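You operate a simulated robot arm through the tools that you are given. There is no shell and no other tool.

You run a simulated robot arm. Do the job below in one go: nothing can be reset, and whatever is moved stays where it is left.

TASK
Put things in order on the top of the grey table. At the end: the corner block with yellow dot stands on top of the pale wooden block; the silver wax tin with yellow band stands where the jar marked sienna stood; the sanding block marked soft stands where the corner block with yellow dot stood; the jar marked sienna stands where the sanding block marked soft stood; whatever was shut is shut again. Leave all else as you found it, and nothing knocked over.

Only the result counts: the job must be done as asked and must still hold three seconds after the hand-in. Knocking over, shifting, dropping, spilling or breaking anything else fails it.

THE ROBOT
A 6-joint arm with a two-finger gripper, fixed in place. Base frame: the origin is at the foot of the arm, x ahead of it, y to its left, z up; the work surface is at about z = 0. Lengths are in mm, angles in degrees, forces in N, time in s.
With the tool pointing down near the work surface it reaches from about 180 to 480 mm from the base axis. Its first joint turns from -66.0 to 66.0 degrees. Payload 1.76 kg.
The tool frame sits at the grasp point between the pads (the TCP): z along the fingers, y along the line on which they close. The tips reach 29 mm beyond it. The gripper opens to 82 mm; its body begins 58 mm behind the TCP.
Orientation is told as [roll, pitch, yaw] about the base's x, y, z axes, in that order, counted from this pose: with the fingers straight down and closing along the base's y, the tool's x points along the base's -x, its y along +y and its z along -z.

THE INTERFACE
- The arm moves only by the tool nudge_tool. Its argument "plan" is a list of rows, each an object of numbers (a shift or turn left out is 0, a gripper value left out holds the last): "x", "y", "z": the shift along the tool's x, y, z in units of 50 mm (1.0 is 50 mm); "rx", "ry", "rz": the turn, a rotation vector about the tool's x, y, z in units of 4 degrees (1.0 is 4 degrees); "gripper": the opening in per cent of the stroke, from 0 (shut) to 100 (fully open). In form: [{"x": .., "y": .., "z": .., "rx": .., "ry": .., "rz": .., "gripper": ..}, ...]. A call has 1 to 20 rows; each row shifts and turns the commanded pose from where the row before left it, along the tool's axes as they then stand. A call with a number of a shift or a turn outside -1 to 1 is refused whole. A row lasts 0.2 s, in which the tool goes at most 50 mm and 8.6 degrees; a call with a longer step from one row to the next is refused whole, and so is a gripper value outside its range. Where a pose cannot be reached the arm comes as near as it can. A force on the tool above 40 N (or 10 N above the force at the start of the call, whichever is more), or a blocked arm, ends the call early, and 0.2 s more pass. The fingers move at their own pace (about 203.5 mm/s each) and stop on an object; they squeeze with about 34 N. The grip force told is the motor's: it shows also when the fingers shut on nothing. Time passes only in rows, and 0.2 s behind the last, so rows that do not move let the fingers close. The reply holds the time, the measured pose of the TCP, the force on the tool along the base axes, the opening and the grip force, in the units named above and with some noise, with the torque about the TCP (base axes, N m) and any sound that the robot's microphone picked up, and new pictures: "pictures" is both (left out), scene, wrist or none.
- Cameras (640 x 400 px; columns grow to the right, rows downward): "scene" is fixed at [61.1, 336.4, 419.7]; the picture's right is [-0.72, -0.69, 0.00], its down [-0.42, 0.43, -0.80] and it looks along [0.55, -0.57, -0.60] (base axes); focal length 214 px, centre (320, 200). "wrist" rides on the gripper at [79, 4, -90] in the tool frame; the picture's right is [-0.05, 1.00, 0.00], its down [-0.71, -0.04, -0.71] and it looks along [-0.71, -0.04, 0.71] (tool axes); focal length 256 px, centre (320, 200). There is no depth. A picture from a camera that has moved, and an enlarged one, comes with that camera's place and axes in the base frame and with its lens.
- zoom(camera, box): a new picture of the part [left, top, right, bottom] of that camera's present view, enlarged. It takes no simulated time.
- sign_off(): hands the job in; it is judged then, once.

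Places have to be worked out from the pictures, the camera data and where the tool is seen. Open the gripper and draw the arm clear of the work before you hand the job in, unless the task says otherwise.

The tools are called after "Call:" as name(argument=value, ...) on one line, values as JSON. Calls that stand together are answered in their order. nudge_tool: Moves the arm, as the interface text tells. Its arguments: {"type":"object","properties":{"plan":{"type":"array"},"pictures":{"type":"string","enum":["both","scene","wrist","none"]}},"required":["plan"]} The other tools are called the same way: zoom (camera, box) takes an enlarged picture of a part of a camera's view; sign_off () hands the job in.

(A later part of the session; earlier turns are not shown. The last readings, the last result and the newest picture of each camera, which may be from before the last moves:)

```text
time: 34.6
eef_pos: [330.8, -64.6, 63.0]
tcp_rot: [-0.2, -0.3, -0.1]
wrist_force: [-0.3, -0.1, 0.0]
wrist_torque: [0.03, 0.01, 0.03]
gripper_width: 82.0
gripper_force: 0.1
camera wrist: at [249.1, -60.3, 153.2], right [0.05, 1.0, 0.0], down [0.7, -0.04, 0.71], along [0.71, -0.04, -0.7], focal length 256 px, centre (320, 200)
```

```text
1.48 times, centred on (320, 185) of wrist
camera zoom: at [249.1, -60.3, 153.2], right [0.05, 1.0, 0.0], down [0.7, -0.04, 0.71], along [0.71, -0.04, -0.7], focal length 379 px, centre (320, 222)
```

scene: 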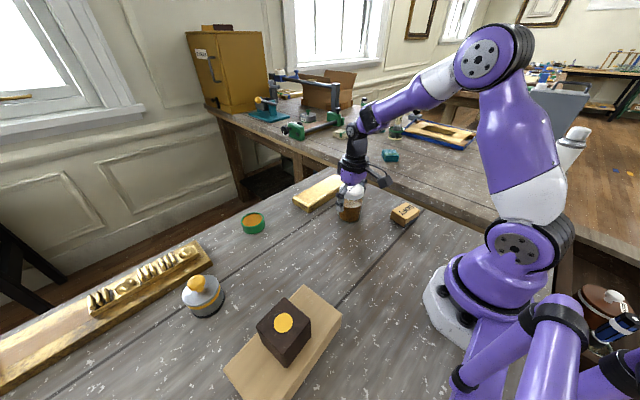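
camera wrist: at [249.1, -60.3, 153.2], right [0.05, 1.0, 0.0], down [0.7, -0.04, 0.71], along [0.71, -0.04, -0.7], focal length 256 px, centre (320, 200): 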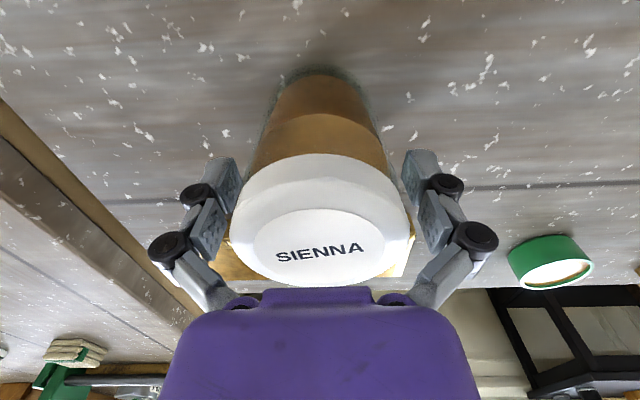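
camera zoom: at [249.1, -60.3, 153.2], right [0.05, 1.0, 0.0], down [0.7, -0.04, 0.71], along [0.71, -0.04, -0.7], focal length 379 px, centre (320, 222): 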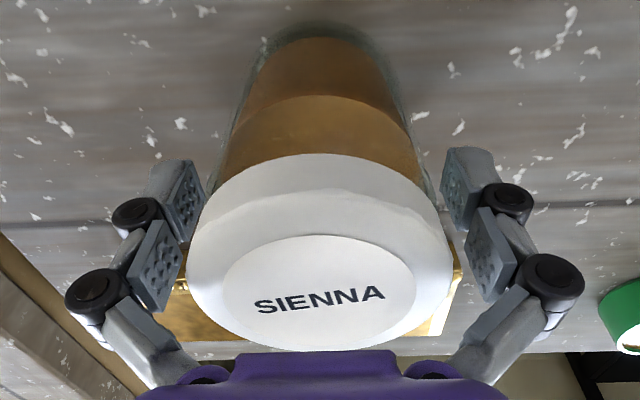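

The lid top is at about z≈100 and the jar centre at about (330,-66). At TCP z=63 the pads face the glass between z≈34 and 80, below the lid, with the links clear. I'll close here and check the grip.

Call:
nudge_tool(plan=[{"gripper": 70}, {"gripper": 0}, {}, {}], pictures="both")

Call:
zoom(camera="scene", box=[310, 150, 390, 230])

```text
time: 35.6
eef_pos: [329.4, -64.8, 62.7]
tcp_rot: [-0.1, -0.4, 0.0]
wrist_force: [-3.4, 1.6, 18.2]
wrist_torque: [0.03, 0.13, -0.2]
gripper_width: 66.5
gripper_force: 34.8
camera wrist: at [249.2, -60.3, 153.4], right [0.06, 1.0, 0.0], down [0.7, -0.04, 0.71], along [0.71, -0.04, -0.7], focal length 256 px, centre (320, 200)
```

scene: 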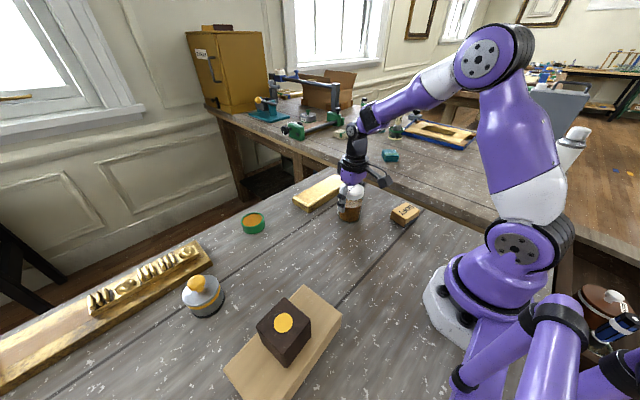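
wrist: 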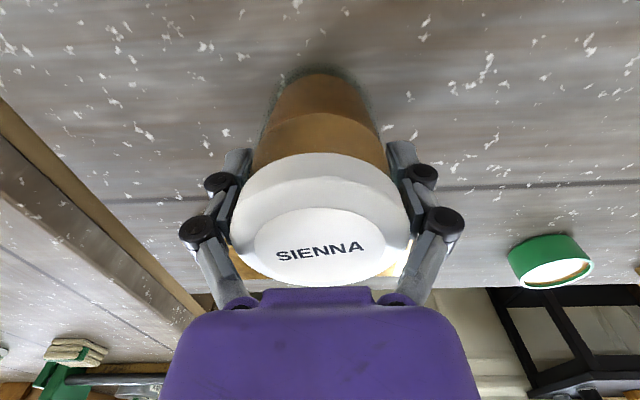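

```text
5.00 times, centred on (350, 190) of scene
camera zoom: at [61.1, 336.4, 419.7], right [-0.72, -0.69, 0.0], down [-0.42, 0.43, -0.8], along [0.55, -0.57, -0.6], focal length 1072 px, centre (170, 250)
```

zoom: 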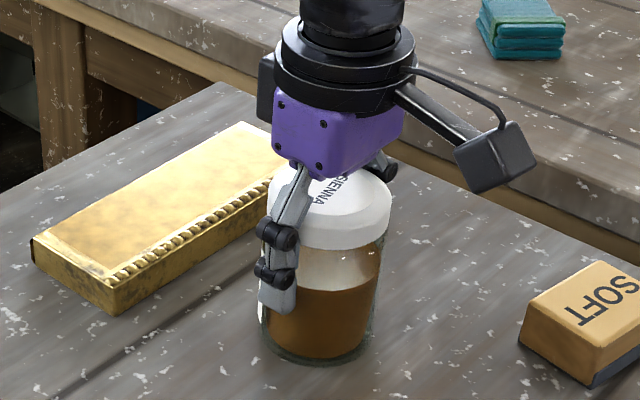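

The jar is gripped at 66.5 mm with its spot recorded as about (330,-65). I'll lift slowly and verify that lid and jar rise together.

Call:
nudge_tool(plan=[{"z": -0.1, "gripper": 0}, {"z": -0.2}, {"z": -0.4}, {"z": -0.4}, {"z": -0.4}, {}], pictures="both")

Call:
zoom(camera="scene", box=[290, 110, 410, 230])

```text
time: 37.0
eef_pos: [329.5, -64.9, 138.4]
tcp_rot: [0.0, -0.3, -0.2]
wrist_force: [-0.2, -0.6, -3.5]
wrist_torque: [0.0, 0.0, -0.02]
gripper_width: 66.2
gripper_force: 34.4
camera wrist: at [248.8, -60.0, 228.5], right [0.05, 1.0, 0.0], down [0.7, -0.04, 0.71], along [0.71, -0.04, -0.7], focal length 256 px, centre (320, 200)
```

scene: 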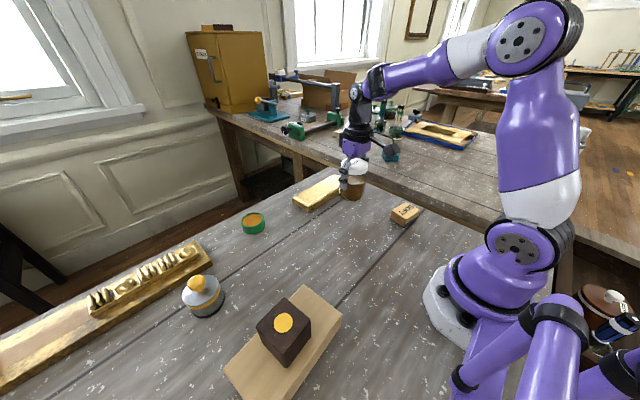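
wrist: 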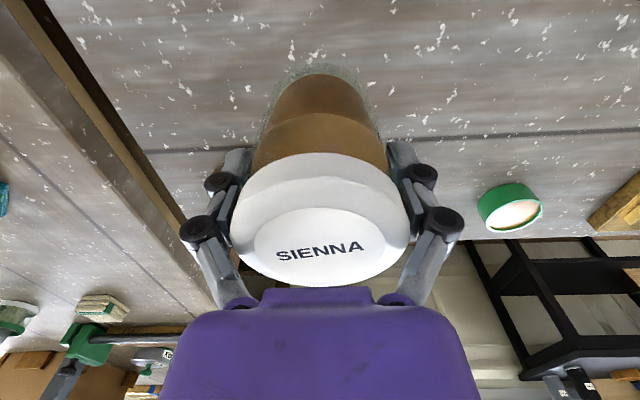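

```text
3.33 times, centred on (350, 170) of scene
camera zoom: at [61.2, 336.4, 419.7], right [-0.72, -0.69, 0.0], down [-0.42, 0.43, -0.8], along [0.55, -0.57, -0.6], focal length 715 px, centre (220, 300)
```

zoom: 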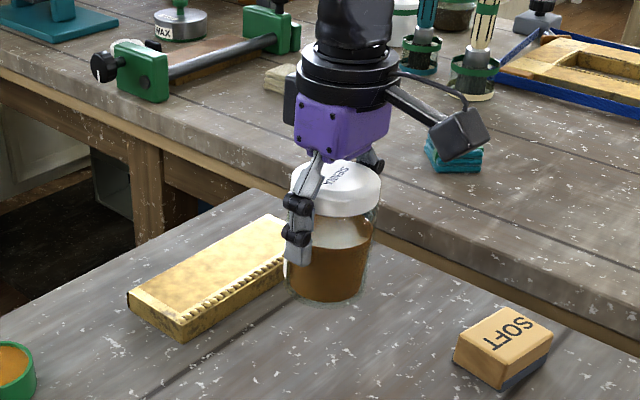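

The jar is up with its lid on. I'll move it over the SOFT block's original spot, TCP target about (372.7,155.8).

Call:
nudge_tool(plan=[{"x": -0.1234, "y": 0.6306, "gripper": 0}, {"x": -0.1234, "y": 0.6306}, {"x": -0.1234, "y": 0.6306}, {"x": -0.1234, "y": 0.6306}, {"x": -0.1234, "y": 0.6306}, {"x": -0.1234, "y": 0.6306}, {"x": -0.1234, "y": 0.6306}, {}], pictures="both")

```text
time: 38.8
eef_pos: [372.1, 155.7, 138.9]
tcp_rot: [-0.2, -0.3, -0.1]
wrist_force: [-1.0, -0.3, -4.4]
wrist_torque: [-0.03, -0.02, -0.01]
gripper_width: 66.1
gripper_force: 33.8
camera wrist: at [292.2, 160.3, 227.8], right [0.06, 1.0, 0.0], down [0.7, -0.04, 0.71], along [0.71, -0.04, -0.7], focal length 256 px, centre (320, 200)
```

scene: 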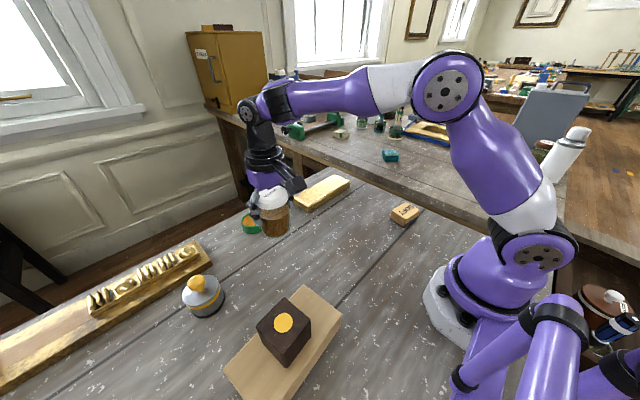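
wrist: 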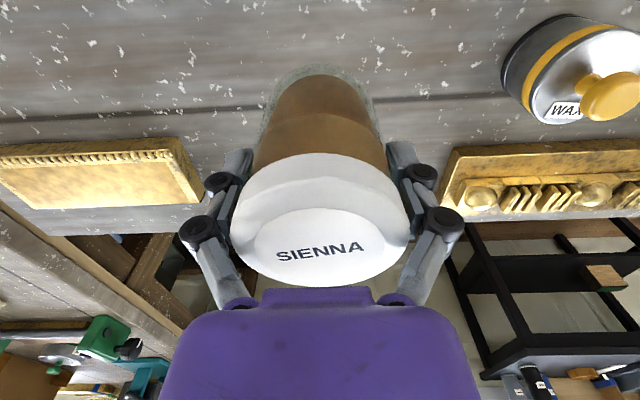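

The jar is on target at (372,156). I'll lower it to about 65, then in fine steps to contact.

Call:
nudge_tool(plan=[{"z": 0.4, "gripper": 0}, {"z": 0.4}, {"z": 0.4}, {"z": 0.2}, {}, {"z": 0.03}, {"z": 0.03}, {}], pictures="none")

```text
time: 40.6
eef_pos: [372.7, 156.1, 65.3]
tcp_rot: [0.0, -0.3, -0.1]
wrist_force: [-1.0, -0.3, -4.1]
wrist_torque: [0.02, -0.01, 0.0]
gripper_width: 66.2
gripper_force: 33.7
```

There's no contact yet at 65.3, so I'll continue in 1 mm steps.

Call:
nudge_tool(plan=[{"z": 0.02, "gripper": 0}, {"z": 0.02}, {}], pictures="none")

```text
time: 41.4
eef_pos: [372.9, 156.3, 64.2]
tcp_rot: [-0.1, -0.4, -0.1]
wrist_force: [-5.9, -1.7, 12.1]
wrist_torque: [-0.23, -0.06, -0.13]
gripper_width: 66.2
gripper_force: 34.3
```

It is touching down with 12 N upward. I'll release gently and rise straight up.

Call:
nudge_tool(plan=[{"gripper": 0}, {"gripper": 100}, {}, {}, {"z": -0.2}, {"z": -0.4}, {"z": -0.6}, {"z": -0.8}, {"z": -0.8}, {}], pictures="both")

Call:
zoom(camera="scene", box=[200, 170, 360, 290])

```text
time: 43.6
eef_pos: [374.2, 155.2, 204.4]
tcp_rot: [-0.1, -0.3, -0.1]
wrist_force: [0.1, 0.6, -0.2]
wrist_torque: [0.02, 0.01, 0.01]
gripper_width: 82.1
gripper_force: 0.1
camera wrist: at [292.7, 160.1, 293.6], right [0.05, 1.0, 0.0], down [0.7, -0.04, 0.71], along [0.71, -0.04, -0.7], focal length 256 px, centre (320, 200)
```

scene: 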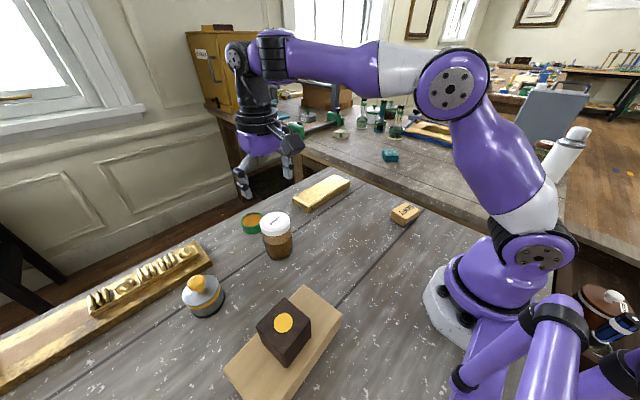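
wrist: 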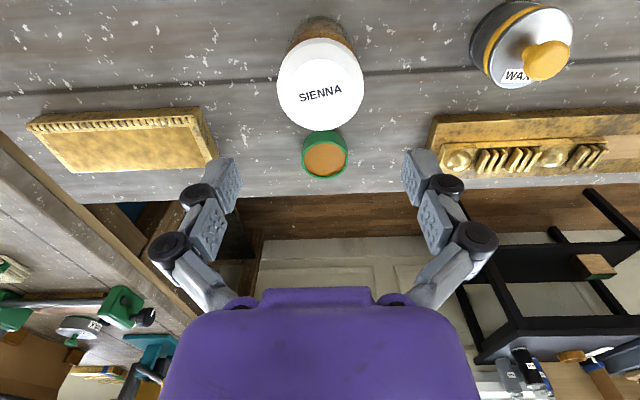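

```text
3.33 times, centred on (280, 230) of scene
camera zoom: at [61.1, 336.4, 419.7], right [-0.72, -0.69, 0.0], down [-0.42, 0.43, -0.8], along [0.55, -0.57, -0.6], focal length 715 px, centre (453, 100)
```

zoom: 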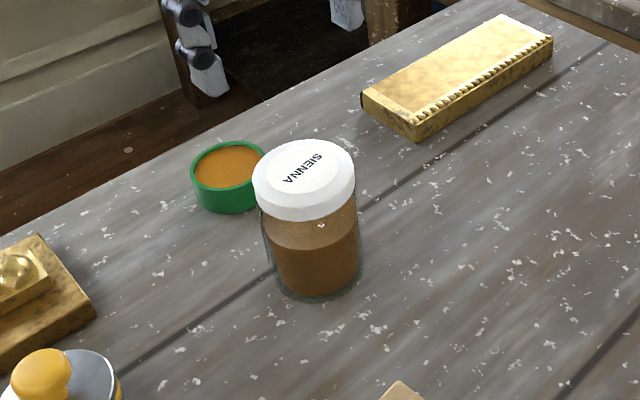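

The jar stands where SOFT was. Next I move toward the wax tin at about (374,337), turning the tool radially to yaw≈42° for reach, and look at it from above.

Call:
nudge_tool(plan=[{"x": 0.171, "y": 0.724, "gripper": 100}, {"x": 0.171, "y": 0.724}, {"x": 0.171, "y": 0.724}, {"x": 0.171, "y": 0.724}, {"rz": -0.875}, {"rz": -0.875}, {"rz": -0.875}, {"rz": -0.875}, {"rz": -0.875}, {"rz": -0.875}, {"rz": -0.875}, {"rz": -0.875}, {"rz": -0.875}, {"rz": -0.875}, {"rz": -0.875}, {"rz": -0.875}, {}], pictures="both")

Call:
zoom(camera="wrist", box=[200, 20, 440, 170])

Call:
zoom(camera="scene", box=[160, 250, 260, 330])

```text
time: 47.2
eef_pos: [334.6, 294.6, 199.2]
tcp_rot: [-0.3, -0.2, 42.0]
wrist_force: [0.1, 0.4, -0.5]
wrist_torque: [-0.01, 0.02, 0.07]
gripper_width: 81.8
gripper_force: 0.0
out of reach, approached as far as the arm can: row 4
camera wrist: at [270.1, 244.5, 288.6], right [-0.63, 0.78, -0.01], down [0.55, 0.45, 0.71], along [0.55, 0.44, -0.7], focal length 256 px, centre (320, 200)
```

scene: 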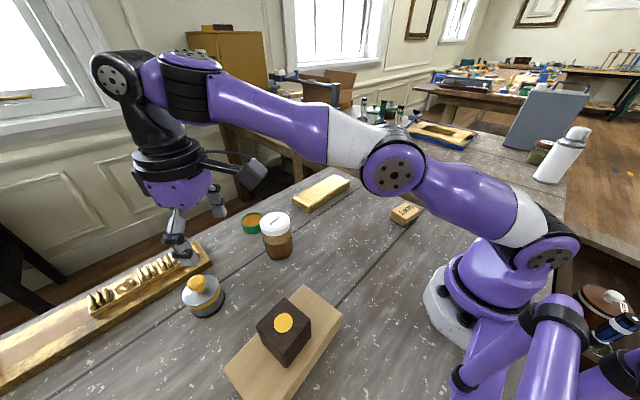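
wrist: 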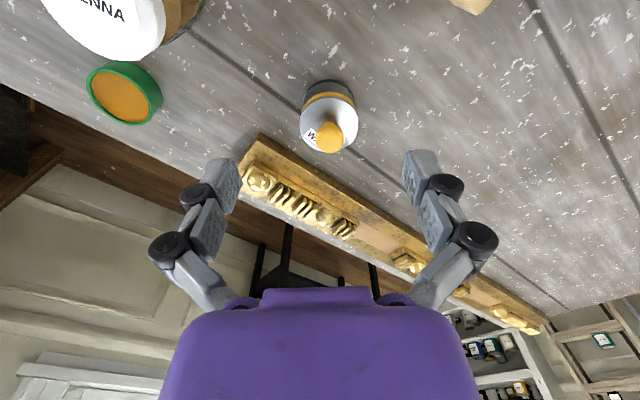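

```text
2.67 times, centred on (320, 95) of wrist
camera zoom: at [270.1, 244.5, 288.6], right [-0.63, 0.78, -0.01], down [0.55, 0.45, 0.71], along [0.55, 0.44, -0.7], focal length 683 px, centre (320, 480)
```

zoom: 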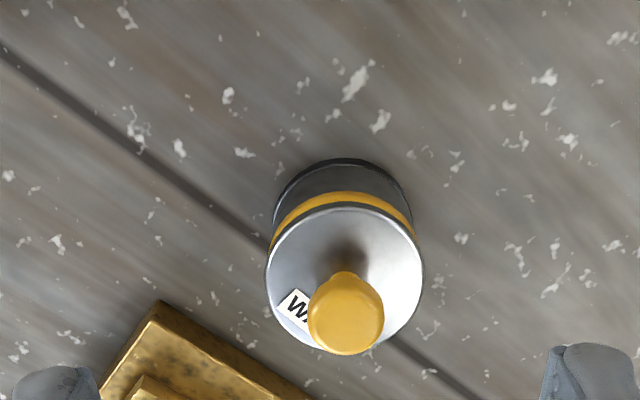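

```text
5.00 times, centred on (210, 290) of scene
camera zoom: at [61.1, 336.4, 419.7], right [-0.72, -0.69, 0.0], down [-0.42, 0.43, -0.8], along [0.55, -0.57, -0.6], focal length 1072 px, centre (870, -250)
```

zoom: 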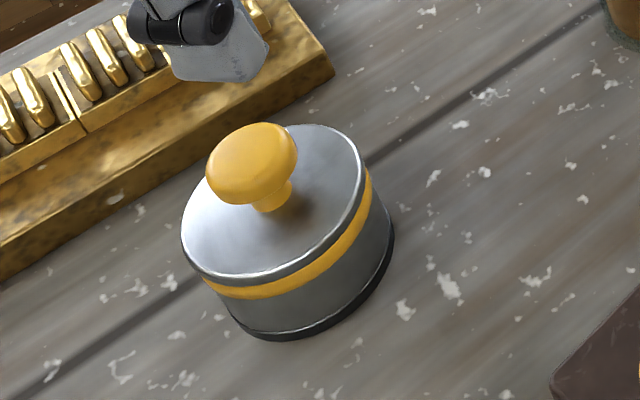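

The tin is about 63 mm across, centred near (371,340), with a knobbed lid. I'll zoom in on its profile to judge where to grip it safely.

Call:
zoom(camera="scene", box=[178, 268, 228, 320])

Call:
zoom(camera="wrist", box=[290, 70, 370, 160])

```text
7.69 times, centred on (203, 294) of scene
camera zoom: at [61.1, 336.4, 419.7], right [-0.72, -0.69, 0.0], down [-0.42, 0.43, -0.8], along [0.55, -0.57, -0.6], focal length 1650 px, centre (1220, -523)
```

zoom: 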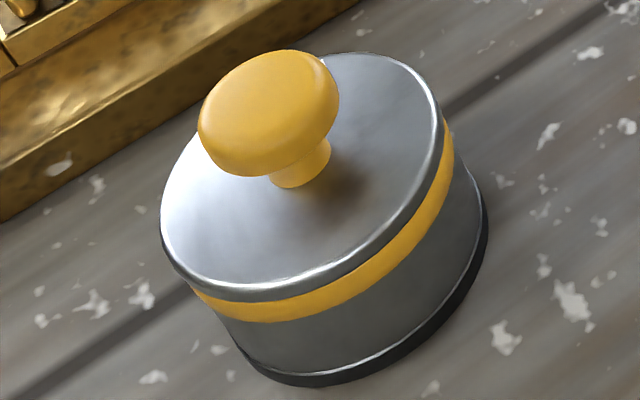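

```text
4.44 times, centred on (330, 115) of wrist
camera zoom: at [270.1, 244.5, 288.6], right [-0.63, 0.78, -0.01], down [0.55, 0.45, 0.71], along [0.55, 0.44, -0.7], focal length 1138 px, centre (276, 578)
```

zoom: 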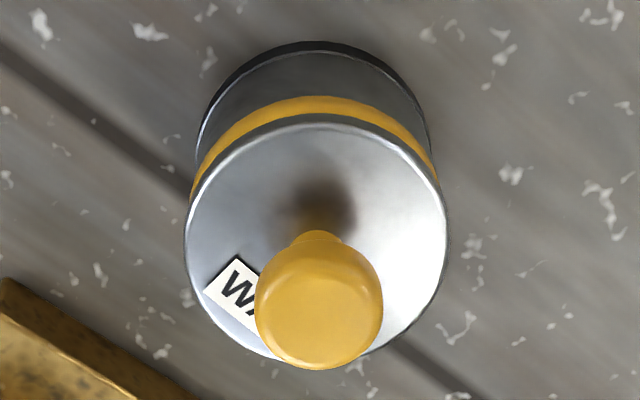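

The tin centre is about (375,339), which is 505 mm out and beyond vertical reach. I'll tilt the tool 15° about the closing axis so the fingers point outward, then descend to z≈110 before reaching out.

Call:
nudge_tool(plan=[{"ry": -0.9375, "gripper": 100}, {"ry": -0.9375}, {"ry": -0.9375}, {"ry": -0.9375}, {"x": 0.154, "z": 0.575}, {"x": 0.154, "z": 0.575}, {"x": 0.154, "z": 0.575}, {}], pictures="both")

```text
time: 49.0
eef_pos: [346.9, 309.6, 115.8]
tcp_rot: [-0.6, -10.9, 42.0]
wrist_force: [-0.6, 0.6, -0.3]
wrist_torque: [-0.01, 0.01, -0.04]
gripper_width: 82.1
gripper_force: 0.1
out of reach, approached as far as the arm can: row 3, 6, 7
camera wrist: at [272.6, 249.0, 189.3], right [-0.63, 0.78, 0.0], down [0.44, 0.35, 0.83], along [0.65, 0.52, -0.56], focal length 256 px, centre (320, 200)
```

scene: 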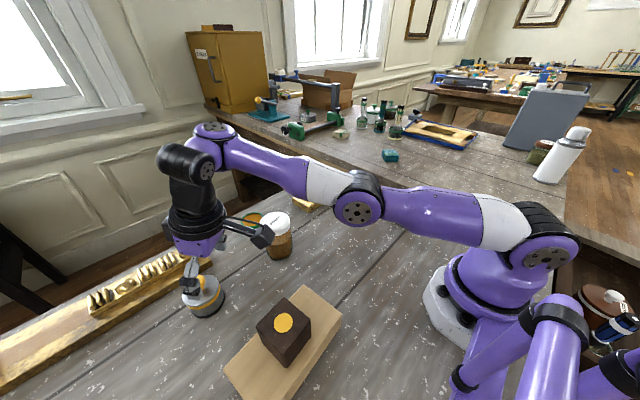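
wrist: 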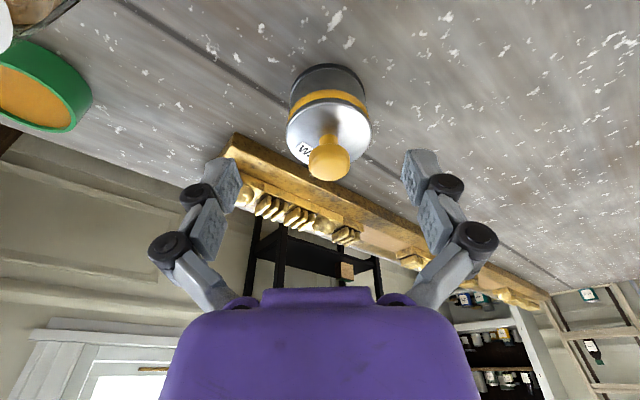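

The arm tilts only about 11° at this height, so either its reach or the wrist limits it. I'll test reaching outward at a clear height of about 108 over the tin and read back what it achieves.

Call:
nudge_tool(plan=[{"x": -0.255, "y": 0.02, "z": 0.103, "gripper": 100}, {"x": -0.255, "y": 0.02, "z": 0.103}, {"x": -0.255, "y": 0.02, "z": 0.103}, {}], pictures="both")

```text
time: 50.0
eef_pos: [375.0, 337.3, 110.0]
tcp_rot: [-0.1, -10.9, 42.1]
wrist_force: [0.5, 0.0, 0.7]
wrist_torque: [-0.01, 0.0, -0.01]
gripper_width: 82.1
gripper_force: 0.0
camera wrist: at [300.9, 277.3, 182.9], right [-0.63, 0.78, 0.01], down [0.44, 0.35, 0.83], along [0.64, 0.52, -0.56], focal length 256 px, centre (320, 200)
```

scene: 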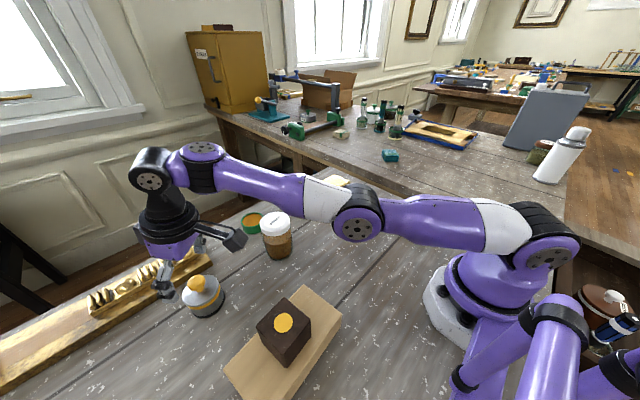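
wrist: 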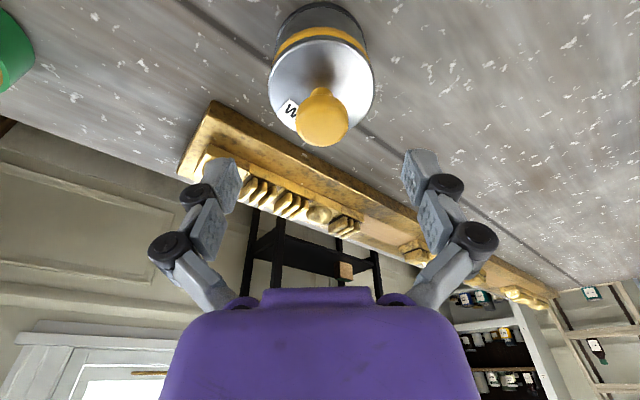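

The arm reached (375,337,110) with 10.9° tilt, directly above the tin. I'll descend vertically in stages, first about 45 mm, checking that the fingers straddle the tin.

Call:
nudge_tool(plan=[{"x": 0.06, "z": 0.29, "gripper": 100}, {"x": 0.06, "z": 0.29}, {"x": 0.06, "z": 0.29}, {}], pictures="both")

Call:
zoom(camera="wrist", box=[160, 20, 480, 220])

Call:
zoom(camera="scene", box=[120, 200, 280, 330])

```text
time: 51.0
eef_pos: [382.1, 343.2, 75.0]
tcp_rot: [-0.7, -11.0, 42.0]
wrist_force: [-0.6, 0.1, -0.1]
wrist_torque: [0.0, 0.03, 0.0]
gripper_width: 81.9
gripper_force: 0.0
out of reach, approached as far as the arm can: row 1, 3
camera wrist: at [307.6, 284.0, 147.6], right [-0.63, 0.78, 0.0], down [0.44, 0.35, 0.83], along [0.65, 0.52, -0.56], focal length 256 px, centre (320, 200)
```

scene: 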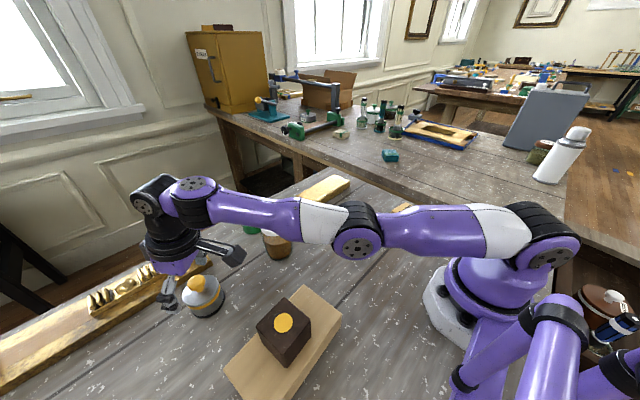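
wrist: 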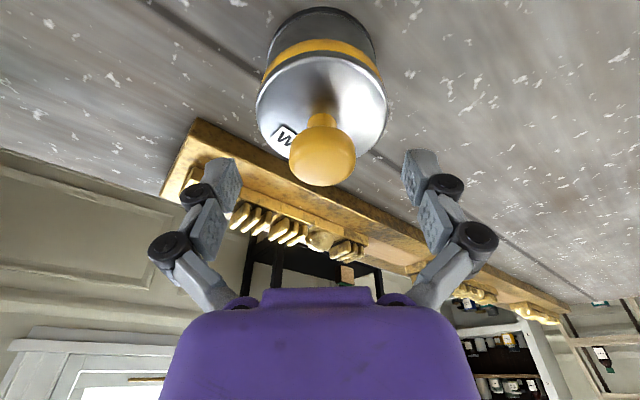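

```text
2.00 times, centred on (320, 120) of wrist
camera zoom: at [307.6, 284.0, 147.6], right [-0.63, 0.78, 0.0], down [0.44, 0.35, 0.83], along [0.65, 0.52, -0.56], focal length 512 px, centre (320, 360)
```

zoom: 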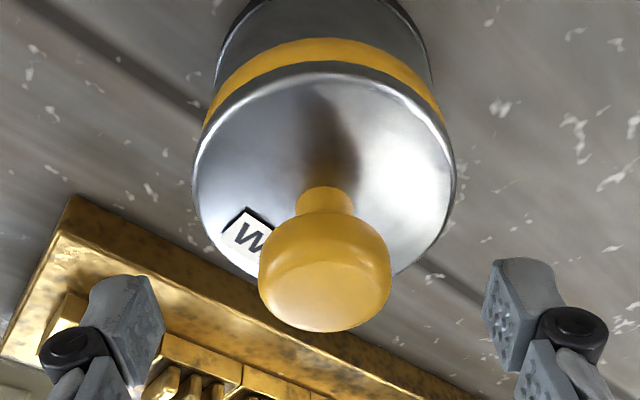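

```text
3.08 times, centred on (200, 265) of scene
camera zoom: at [61.1, 336.4, 419.7], right [-0.72, -0.69, 0.0], down [-0.42, 0.43, -0.8], along [0.55, -0.57, -0.6], focal length 660 px, centre (689, 0)
```

zoom: 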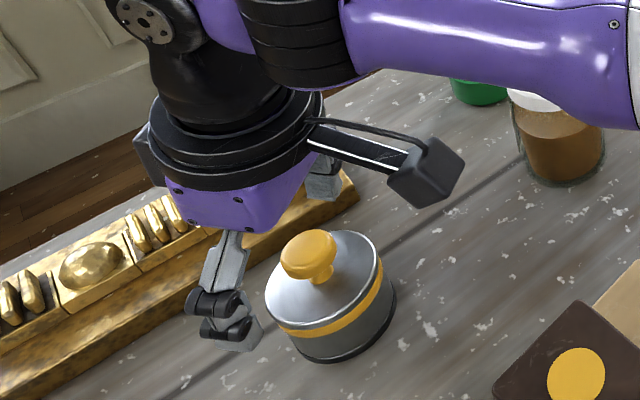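

The wrist can't keep 11° of tilt at this lower height, and the tool drifted about 8 mm outward with the fingers still straddling cleanly. I'll cut the tilt to about 6°, bring the TCP back over the tin axis, and lower a little.

Call:
nudge_tool(plan=[{"ry": 0.625, "gripper": 100}, {"ry": 0.625}, {"x": 0.111, "y": 0.01, "z": 0.139}, {"x": 0.111, "y": 0.01, "z": 0.139}, {}], pictures="both")

```text
time: 52.2
eef_pos: [369.6, 322.2, 59.5]
tcp_rot: [-0.8, -5.9, 41.9]
wrist_force: [-0.1, -0.9, -0.1]
wrist_torque: [-0.04, 0.01, 0.02]
gripper_width: 81.8
gripper_force: 0.1
out of reach, approached as far as the arm can: row 1, 2
camera wrist: at [299.2, 267.3, 140.6], right [-0.63, 0.78, -0.01], down [0.49, 0.4, 0.78], along [0.61, 0.48, -0.63], focal length 256 px, centre (320, 200)
```

scene: 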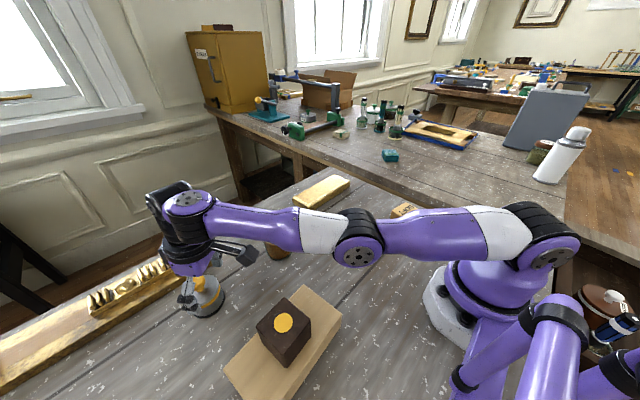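
wrist: 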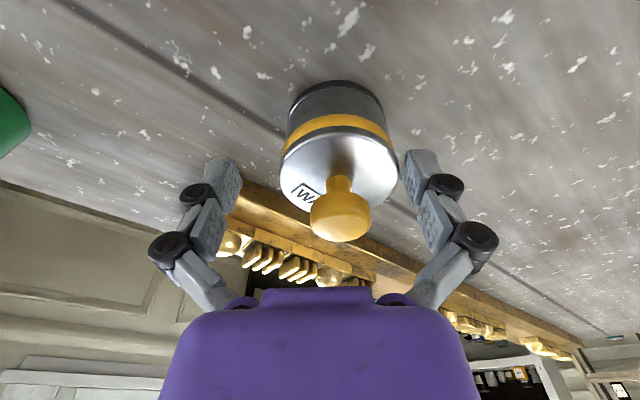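

The TCP is now at radius 490 but about 9 mm off sideways, nearly touching with one finger. I'll re-centre tangentially and remove the small roll before going lower.

Call:
nudge_tool(plan=[{"y": 0.09, "gripper": 100}, {"y": 0.09}, {"rx": -0.2}, {}], pictures="wrist")

```text
time: 53.2
eef_pos: [373.8, 326.5, 61.3]
tcp_rot: [-3.0, -5.7, 42.1]
wrist_force: [-0.1, 0.1, -0.6]
wrist_torque: [-0.02, 0.02, 0.02]
gripper_width: 82.1
gripper_force: 0.1
out of reach, approached as far as the arm can: row 3
camera wrist: at [302.2, 273.8, 141.3], right [-0.63, 0.78, -0.05], down [0.47, 0.42, 0.77], along [0.62, 0.46, -0.63], focal length 256 px, centre (320, 200)
```

wrist: 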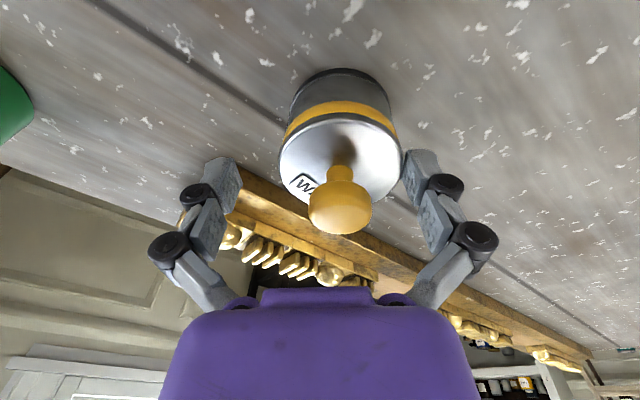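

The pose is at the edge of reach and the solver drifted in roll. I'll back up and inward a little so it is well within reach, then zero the roll and re-centre sideways.

Call:
nudge_tool(plan=[{"x": 0.105, "z": -0.16, "gripper": 100}, {"x": 0.105, "z": -0.16}, {"rx": -0.375}, {"rx": -0.375}, {}], pictures="wrist")

```text
time: 54.4
eef_pos: [355.0, 313.7, 85.8]
tcp_rot: [3.1, -5.9, 41.9]
wrist_force: [0.2, -0.5, 0.0]
wrist_torque: [0.02, 0.01, -0.02]
gripper_width: 82.0
gripper_force: 0.1
out of reach, approached as far as the arm can: row 1, 3, 4
camera wrist: at [287.8, 253.9, 166.7], right [-0.63, 0.77, 0.06], down [0.52, 0.36, 0.77], along [0.58, 0.52, -0.63], focal length 256 px, centre (320, 200)
```

wrist: 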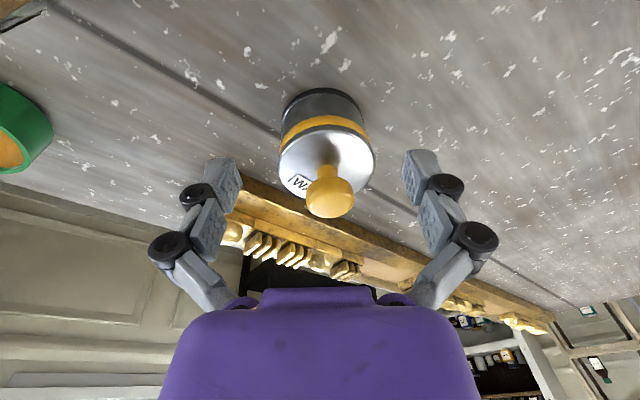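

The erratic behaviour fits a wrist singularity: the arm is nearly straight and the tool is almost perpendicular to the forearm. I'll retract to a comfortable radius and height, restore a clean vertical pose, then come back with a larger outward tilt that stays clear of it.

Call:
nudge_tool(plan=[{"z": -0.5, "gripper": 100}, {"z": -0.5}, {"x": 0.6, "z": -0.15}, {"x": 0.6, "z": -0.15}, {"x": 0.6, "z": -0.15}, {"x": 0.6}, {}], pictures="both")

```text
time: 56.0
eef_pos: [320.4, 274.2, 181.3]
tcp_rot: [3.3, -6.0, 41.9]
wrist_force: [-0.5, 0.8, 0.5]
wrist_torque: [-0.02, 0.01, -0.01]
gripper_width: 82.2
gripper_force: 0.1
out of reach, approached as far as the arm can: row 3, 4, 5, 6
camera wrist: at [255.2, 214.6, 262.0], right [-0.63, 0.77, 0.06], down [0.52, 0.36, 0.77], along [0.58, 0.52, -0.63], focal length 256 px, centre (320, 200)
```

scene: 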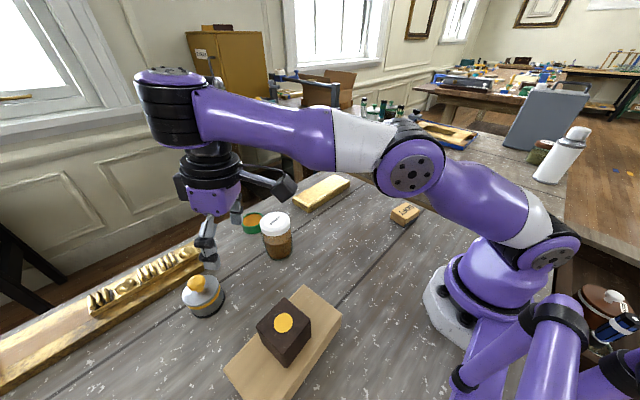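
wrist: 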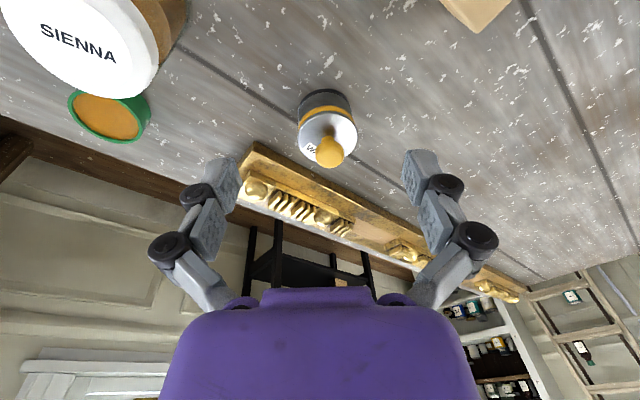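

The wrist (J4) has swung around through the singular pose. I'll restore the vertical, roll-free orientation here, where vertical worked earlier, so it unwinds.

Call:
nudge_tool(plan=[{"ry": 0.75, "gripper": 100}, {"ry": 0.75}, {"rx": 0.41}, {"rx": 0.41}, {}, {}], pictures="both")

```text
time: 57.4
eef_pos: [319.7, 274.4, 180.0]
tcp_rot: [0.0, -0.1, 42.3]
wrist_force: [0.4, 1.6, -0.3]
wrist_torque: [0.02, -0.02, 0.0]
gripper_width: 82.0
gripper_force: 0.0
camera wrist: at [258.8, 224.0, 270.5], right [-0.63, 0.77, 0.0], down [0.55, 0.45, 0.71], along [0.55, 0.45, -0.71], focal length 256 px, centre (320, 200)
```

scene: 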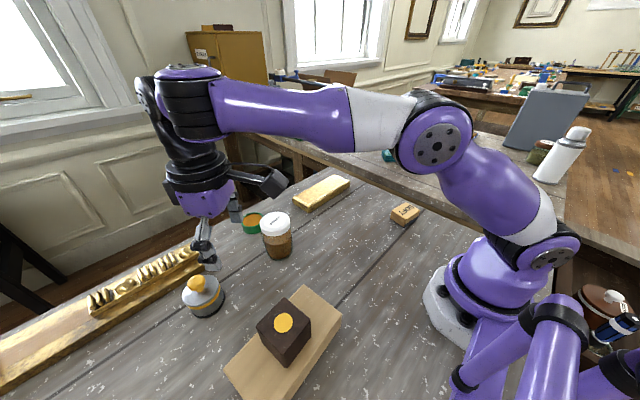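
wrist: 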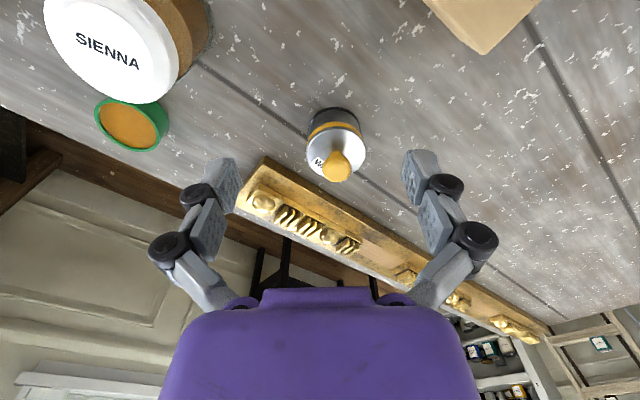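

The clean vertical pose is restored at radius 421. Now I'll retract further inward, vertical, to radius ≈350 and z≈160, then tilt 18° outward on the safe side of the singularity.

Call:
nudge_tool(plan=[{"x": 0.47, "z": 0.13, "gripper": 100}, {"x": 0.47, "z": 0.13}, {"x": 0.47, "z": 0.13}, {}, {"ry": -0.9}, {"ry": -0.9}, {"ry": -0.9}, {"ry": -0.9}, {"ry": -0.9}, {}], pictures="both")

```text
time: 59.6
eef_pos: [341.0, 286.9, 232.9]
tcp_rot: [0.0, -18.0, 42.2]
wrist_force: [0.8, 1.0, 0.6]
wrist_torque: [0.0, 0.04, -0.03]
gripper_width: 81.9
gripper_force: 0.1
out of reach, approached as far as the arm can: row 2, 3, 5, 6, 7, 8, 9
camera wrist: at [261.2, 221.1, 293.4], right [-0.63, 0.77, 0.02], down [0.36, 0.28, 0.89], along [0.68, 0.57, -0.46], focal length 256 px, centre (320, 200)
```

scene: 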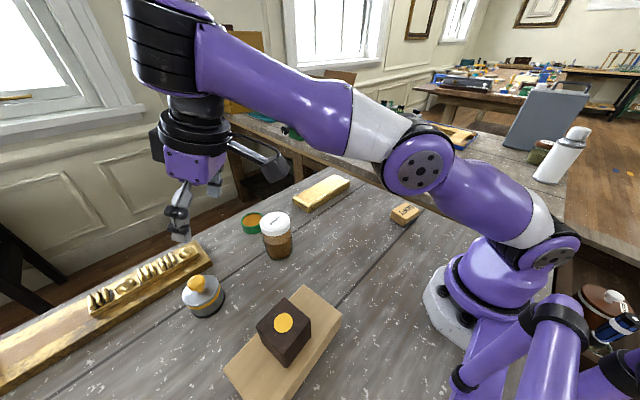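
wrist: 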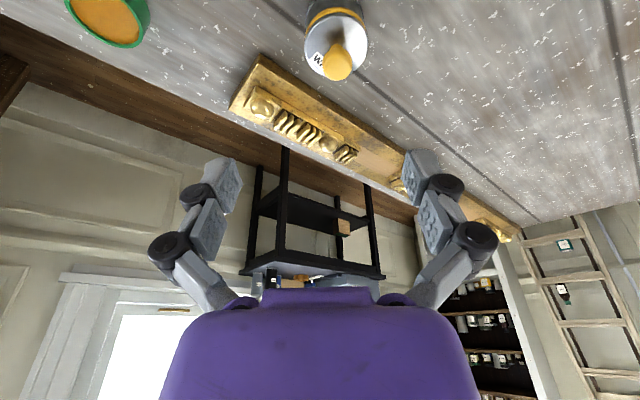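

The solver is locked on one side of the wrist singularity (J4 flipped). To unflip it I'll go back to vertical, roll the tool sideways about 10° so it passes around the singular direction, and then retract.

Call:
nudge_tool(plan=[{"ry": 0.9, "gripper": 100}, {"ry": 0.9}, {"ry": 0.9}, {"ry": 0.9}, {"ry": 0.9}, {"x": 0.25, "z": 0.4}, {"x": 0.25, "z": 0.4}, {}, {"rx": 0.8}, {"rx": 0.8}, {"rx": 0.9}, {}], pictures="both")

```text
time: 62.2
eef_pos: [295.9, 284.4, 184.8]
tcp_rot: [-9.0, -4.3, 42.4]
wrist_force: [1.0, 0.1, 0.0]
wrist_torque: [-0.01, 0.03, 0.0]
gripper_width: 82.0
gripper_force: 0.1
out of reach, approached as far as the arm can: row 3, 5, 7, 9, 10, 11
camera wrist: at [219.8, 239.6, 267.2], right [-0.62, 0.77, -0.15], down [0.43, 0.49, 0.75], along [0.66, 0.4, -0.64], focal length 256 px, centre (320, 200)
```

scene: 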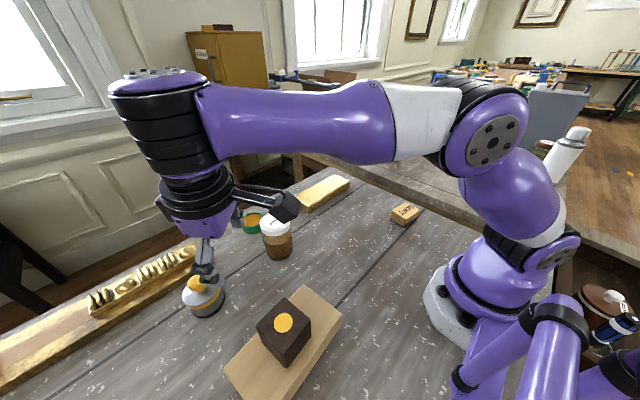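
wrist: 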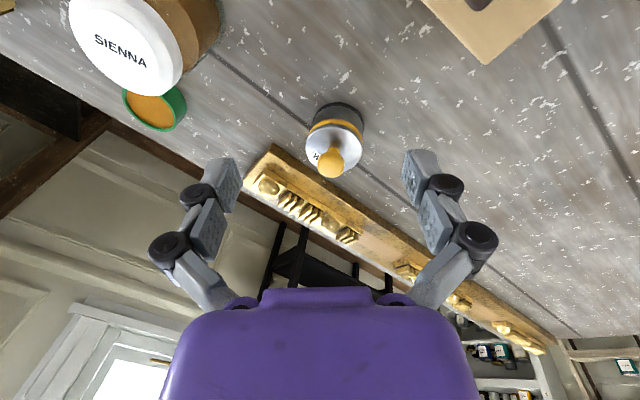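

The tool is now sideways (roll -9°), roughly halfway around. I'll continue around by tilting outward first, then taking the roll back out.

Call:
nudge_tool(plan=[{"ry": -0.7, "gripper": 100}, {"ry": -0.7}, {"ry": -0.7}, {"ry": -0.7}, {}], pictures="scene")

```text
time: 63.4
eef_pos: [295.8, 285.2, 184.6]
tcp_rot: [-9.6, -15.2, 44.1]
wrist_force: [-1.0, -0.1, -0.4]
wrist_torque: [0.0, 0.0, 0.01]
gripper_width: 82.1
gripper_force: 0.0
```

scene: 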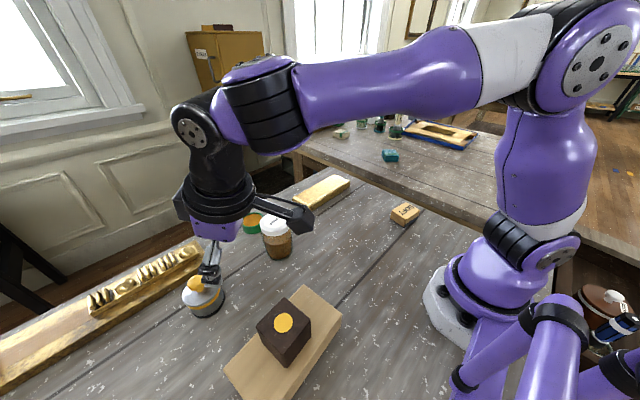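

That worked without complaint: the wrist is back in its normal configuration with tilt 15.2°. Now I take out the roll and trim the yaw.

Call:
nudge_tool(plan=[{"rx": -0.8, "gripper": 100}, {"rx": -0.8}, {"rx": -0.8}, {"rz": 0.4}, {}], pictures="wrist")

```text
time: 64.6
eef_pos: [296.6, 284.5, 186.2]
tcp_rot: [0.3, -15.3, 42.6]
wrist_force: [-0.2, 0.3, -0.8]
wrist_torque: [-0.02, -0.01, 0.02]
gripper_width: 82.1
gripper_force: 0.1
camera wrist: at [219.3, 219.4, 251.2], right [-0.64, 0.77, 0.02], down [0.39, 0.31, 0.87], along [0.66, 0.56, -0.5], focal length 256 px, centre (320, 200)
```

wrist: 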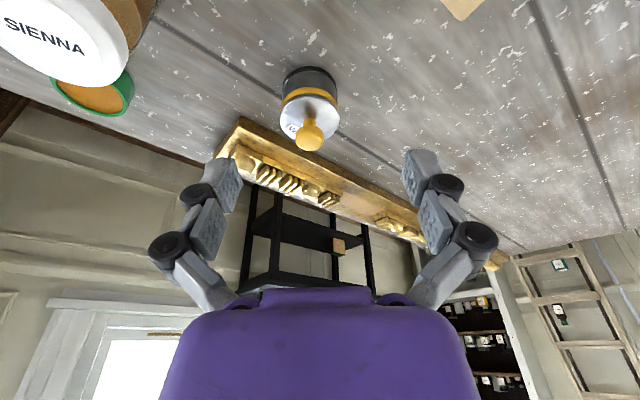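

The pose is good, with tilt 15.3° and roll about 0. I'll increase tilt to 20°, descend to z≈112, and reach out over the tin.

Call:
nudge_tool(plan=[{"ry": -0.6, "gripper": 100}, {"ry": -0.6}, {"x": 0.169, "z": 0.464}, {"x": 0.169, "z": 0.464}, {"x": 0.169, "z": 0.464}, {"x": -0.558, "y": -0.09, "z": 0.203}, {"x": -0.558, "y": -0.09, "z": 0.203}, {"x": -0.558, "y": -0.09, "z": 0.203}, {}], pictures="both")

```text
time: 66.6
eef_pos: [369.9, 334.1, 110.8]
tcp_rot: [0.2, -19.9, 42.6]
wrist_force: [-0.4, -0.9, 0.0]
wrist_torque: [0.0, 0.04, 0.0]
gripper_width: 82.0
gripper_force: 0.2
camera wrist: at [289.9, 266.4, 168.5], right [-0.64, 0.77, 0.02], down [0.34, 0.26, 0.91], along [0.69, 0.59, -0.42], focal length 256 px, centre (320, 200)
```

scene: 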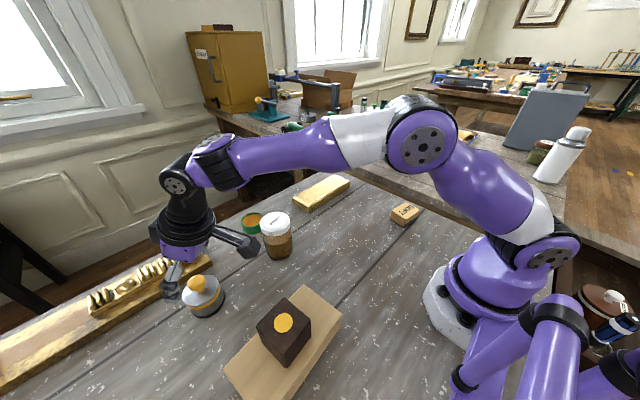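
wrist: 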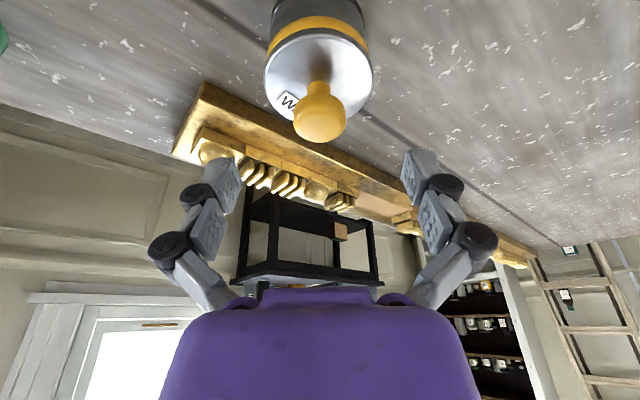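

The arm reached (370,334,111) cleanly with 20° tilt, and the tin is centred between the fingers. I'll lower about 45 mm vertically and re-check.

Call:
nudge_tool(plan=[{"x": 0.095, "y": -0.01, "z": 0.285, "gripper": 100}, {"x": 0.095, "y": -0.01, "z": 0.285}, {"x": 0.095, "z": 0.285}, {}], pictures="both")

Call:
zoom(camera="scene", box=[130, 220, 270, 330])

Call:
zoom(camera="wrist", box=[180, 20, 460, 220])

```text
time: 67.6
eef_pos: [372.1, 333.8, 66.5]
tcp_rot: [0.3, -20.0, 42.7]
wrist_force: [-0.7, 0.1, 0.7]
wrist_torque: [-0.02, -0.02, 0.01]
gripper_width: 82.2
gripper_force: 0.0
camera wrist: at [291.5, 266.5, 123.3], right [-0.64, 0.77, 0.02], down [0.34, 0.26, 0.91], along [0.69, 0.59, -0.42], focal length 256 px, centre (320, 200)
```

scene: 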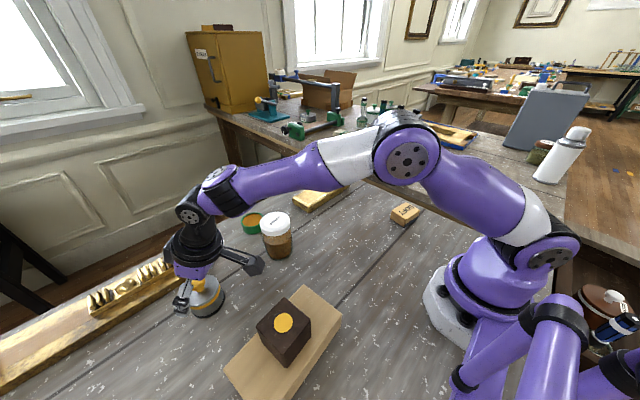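
wrist: 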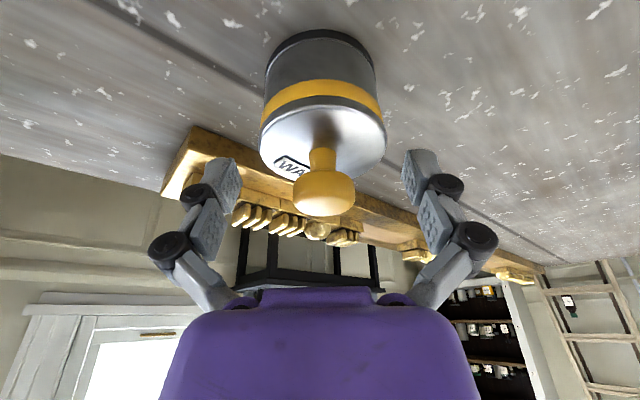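

```text
3.64 times, centred on (200, 275) of scene
camera zoom: at [61.1, 336.4, 419.7], right [-0.72, -0.69, 0.0], down [-0.42, 0.43, -0.8], along [0.55, -0.57, -0.6], focal length 780 px, centre (756, -73)
```

zoom: 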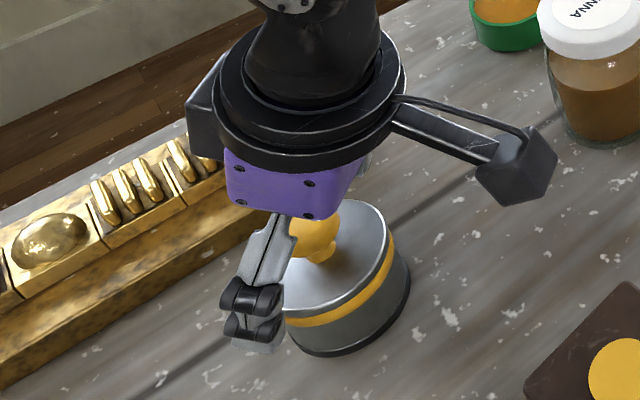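

```text
2.00 times, centred on (320, 120) of wrist
camera zoom: at [291.5, 266.5, 123.3], right [-0.64, 0.77, 0.02], down [0.34, 0.26, 0.91], along [0.69, 0.59, -0.42], focal length 512 px, centre (320, 360)
```

zoom: 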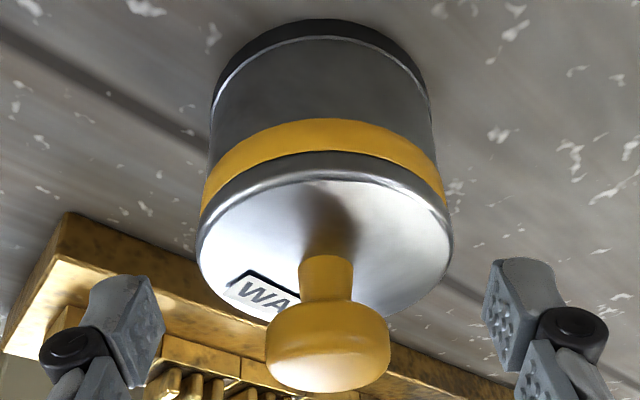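

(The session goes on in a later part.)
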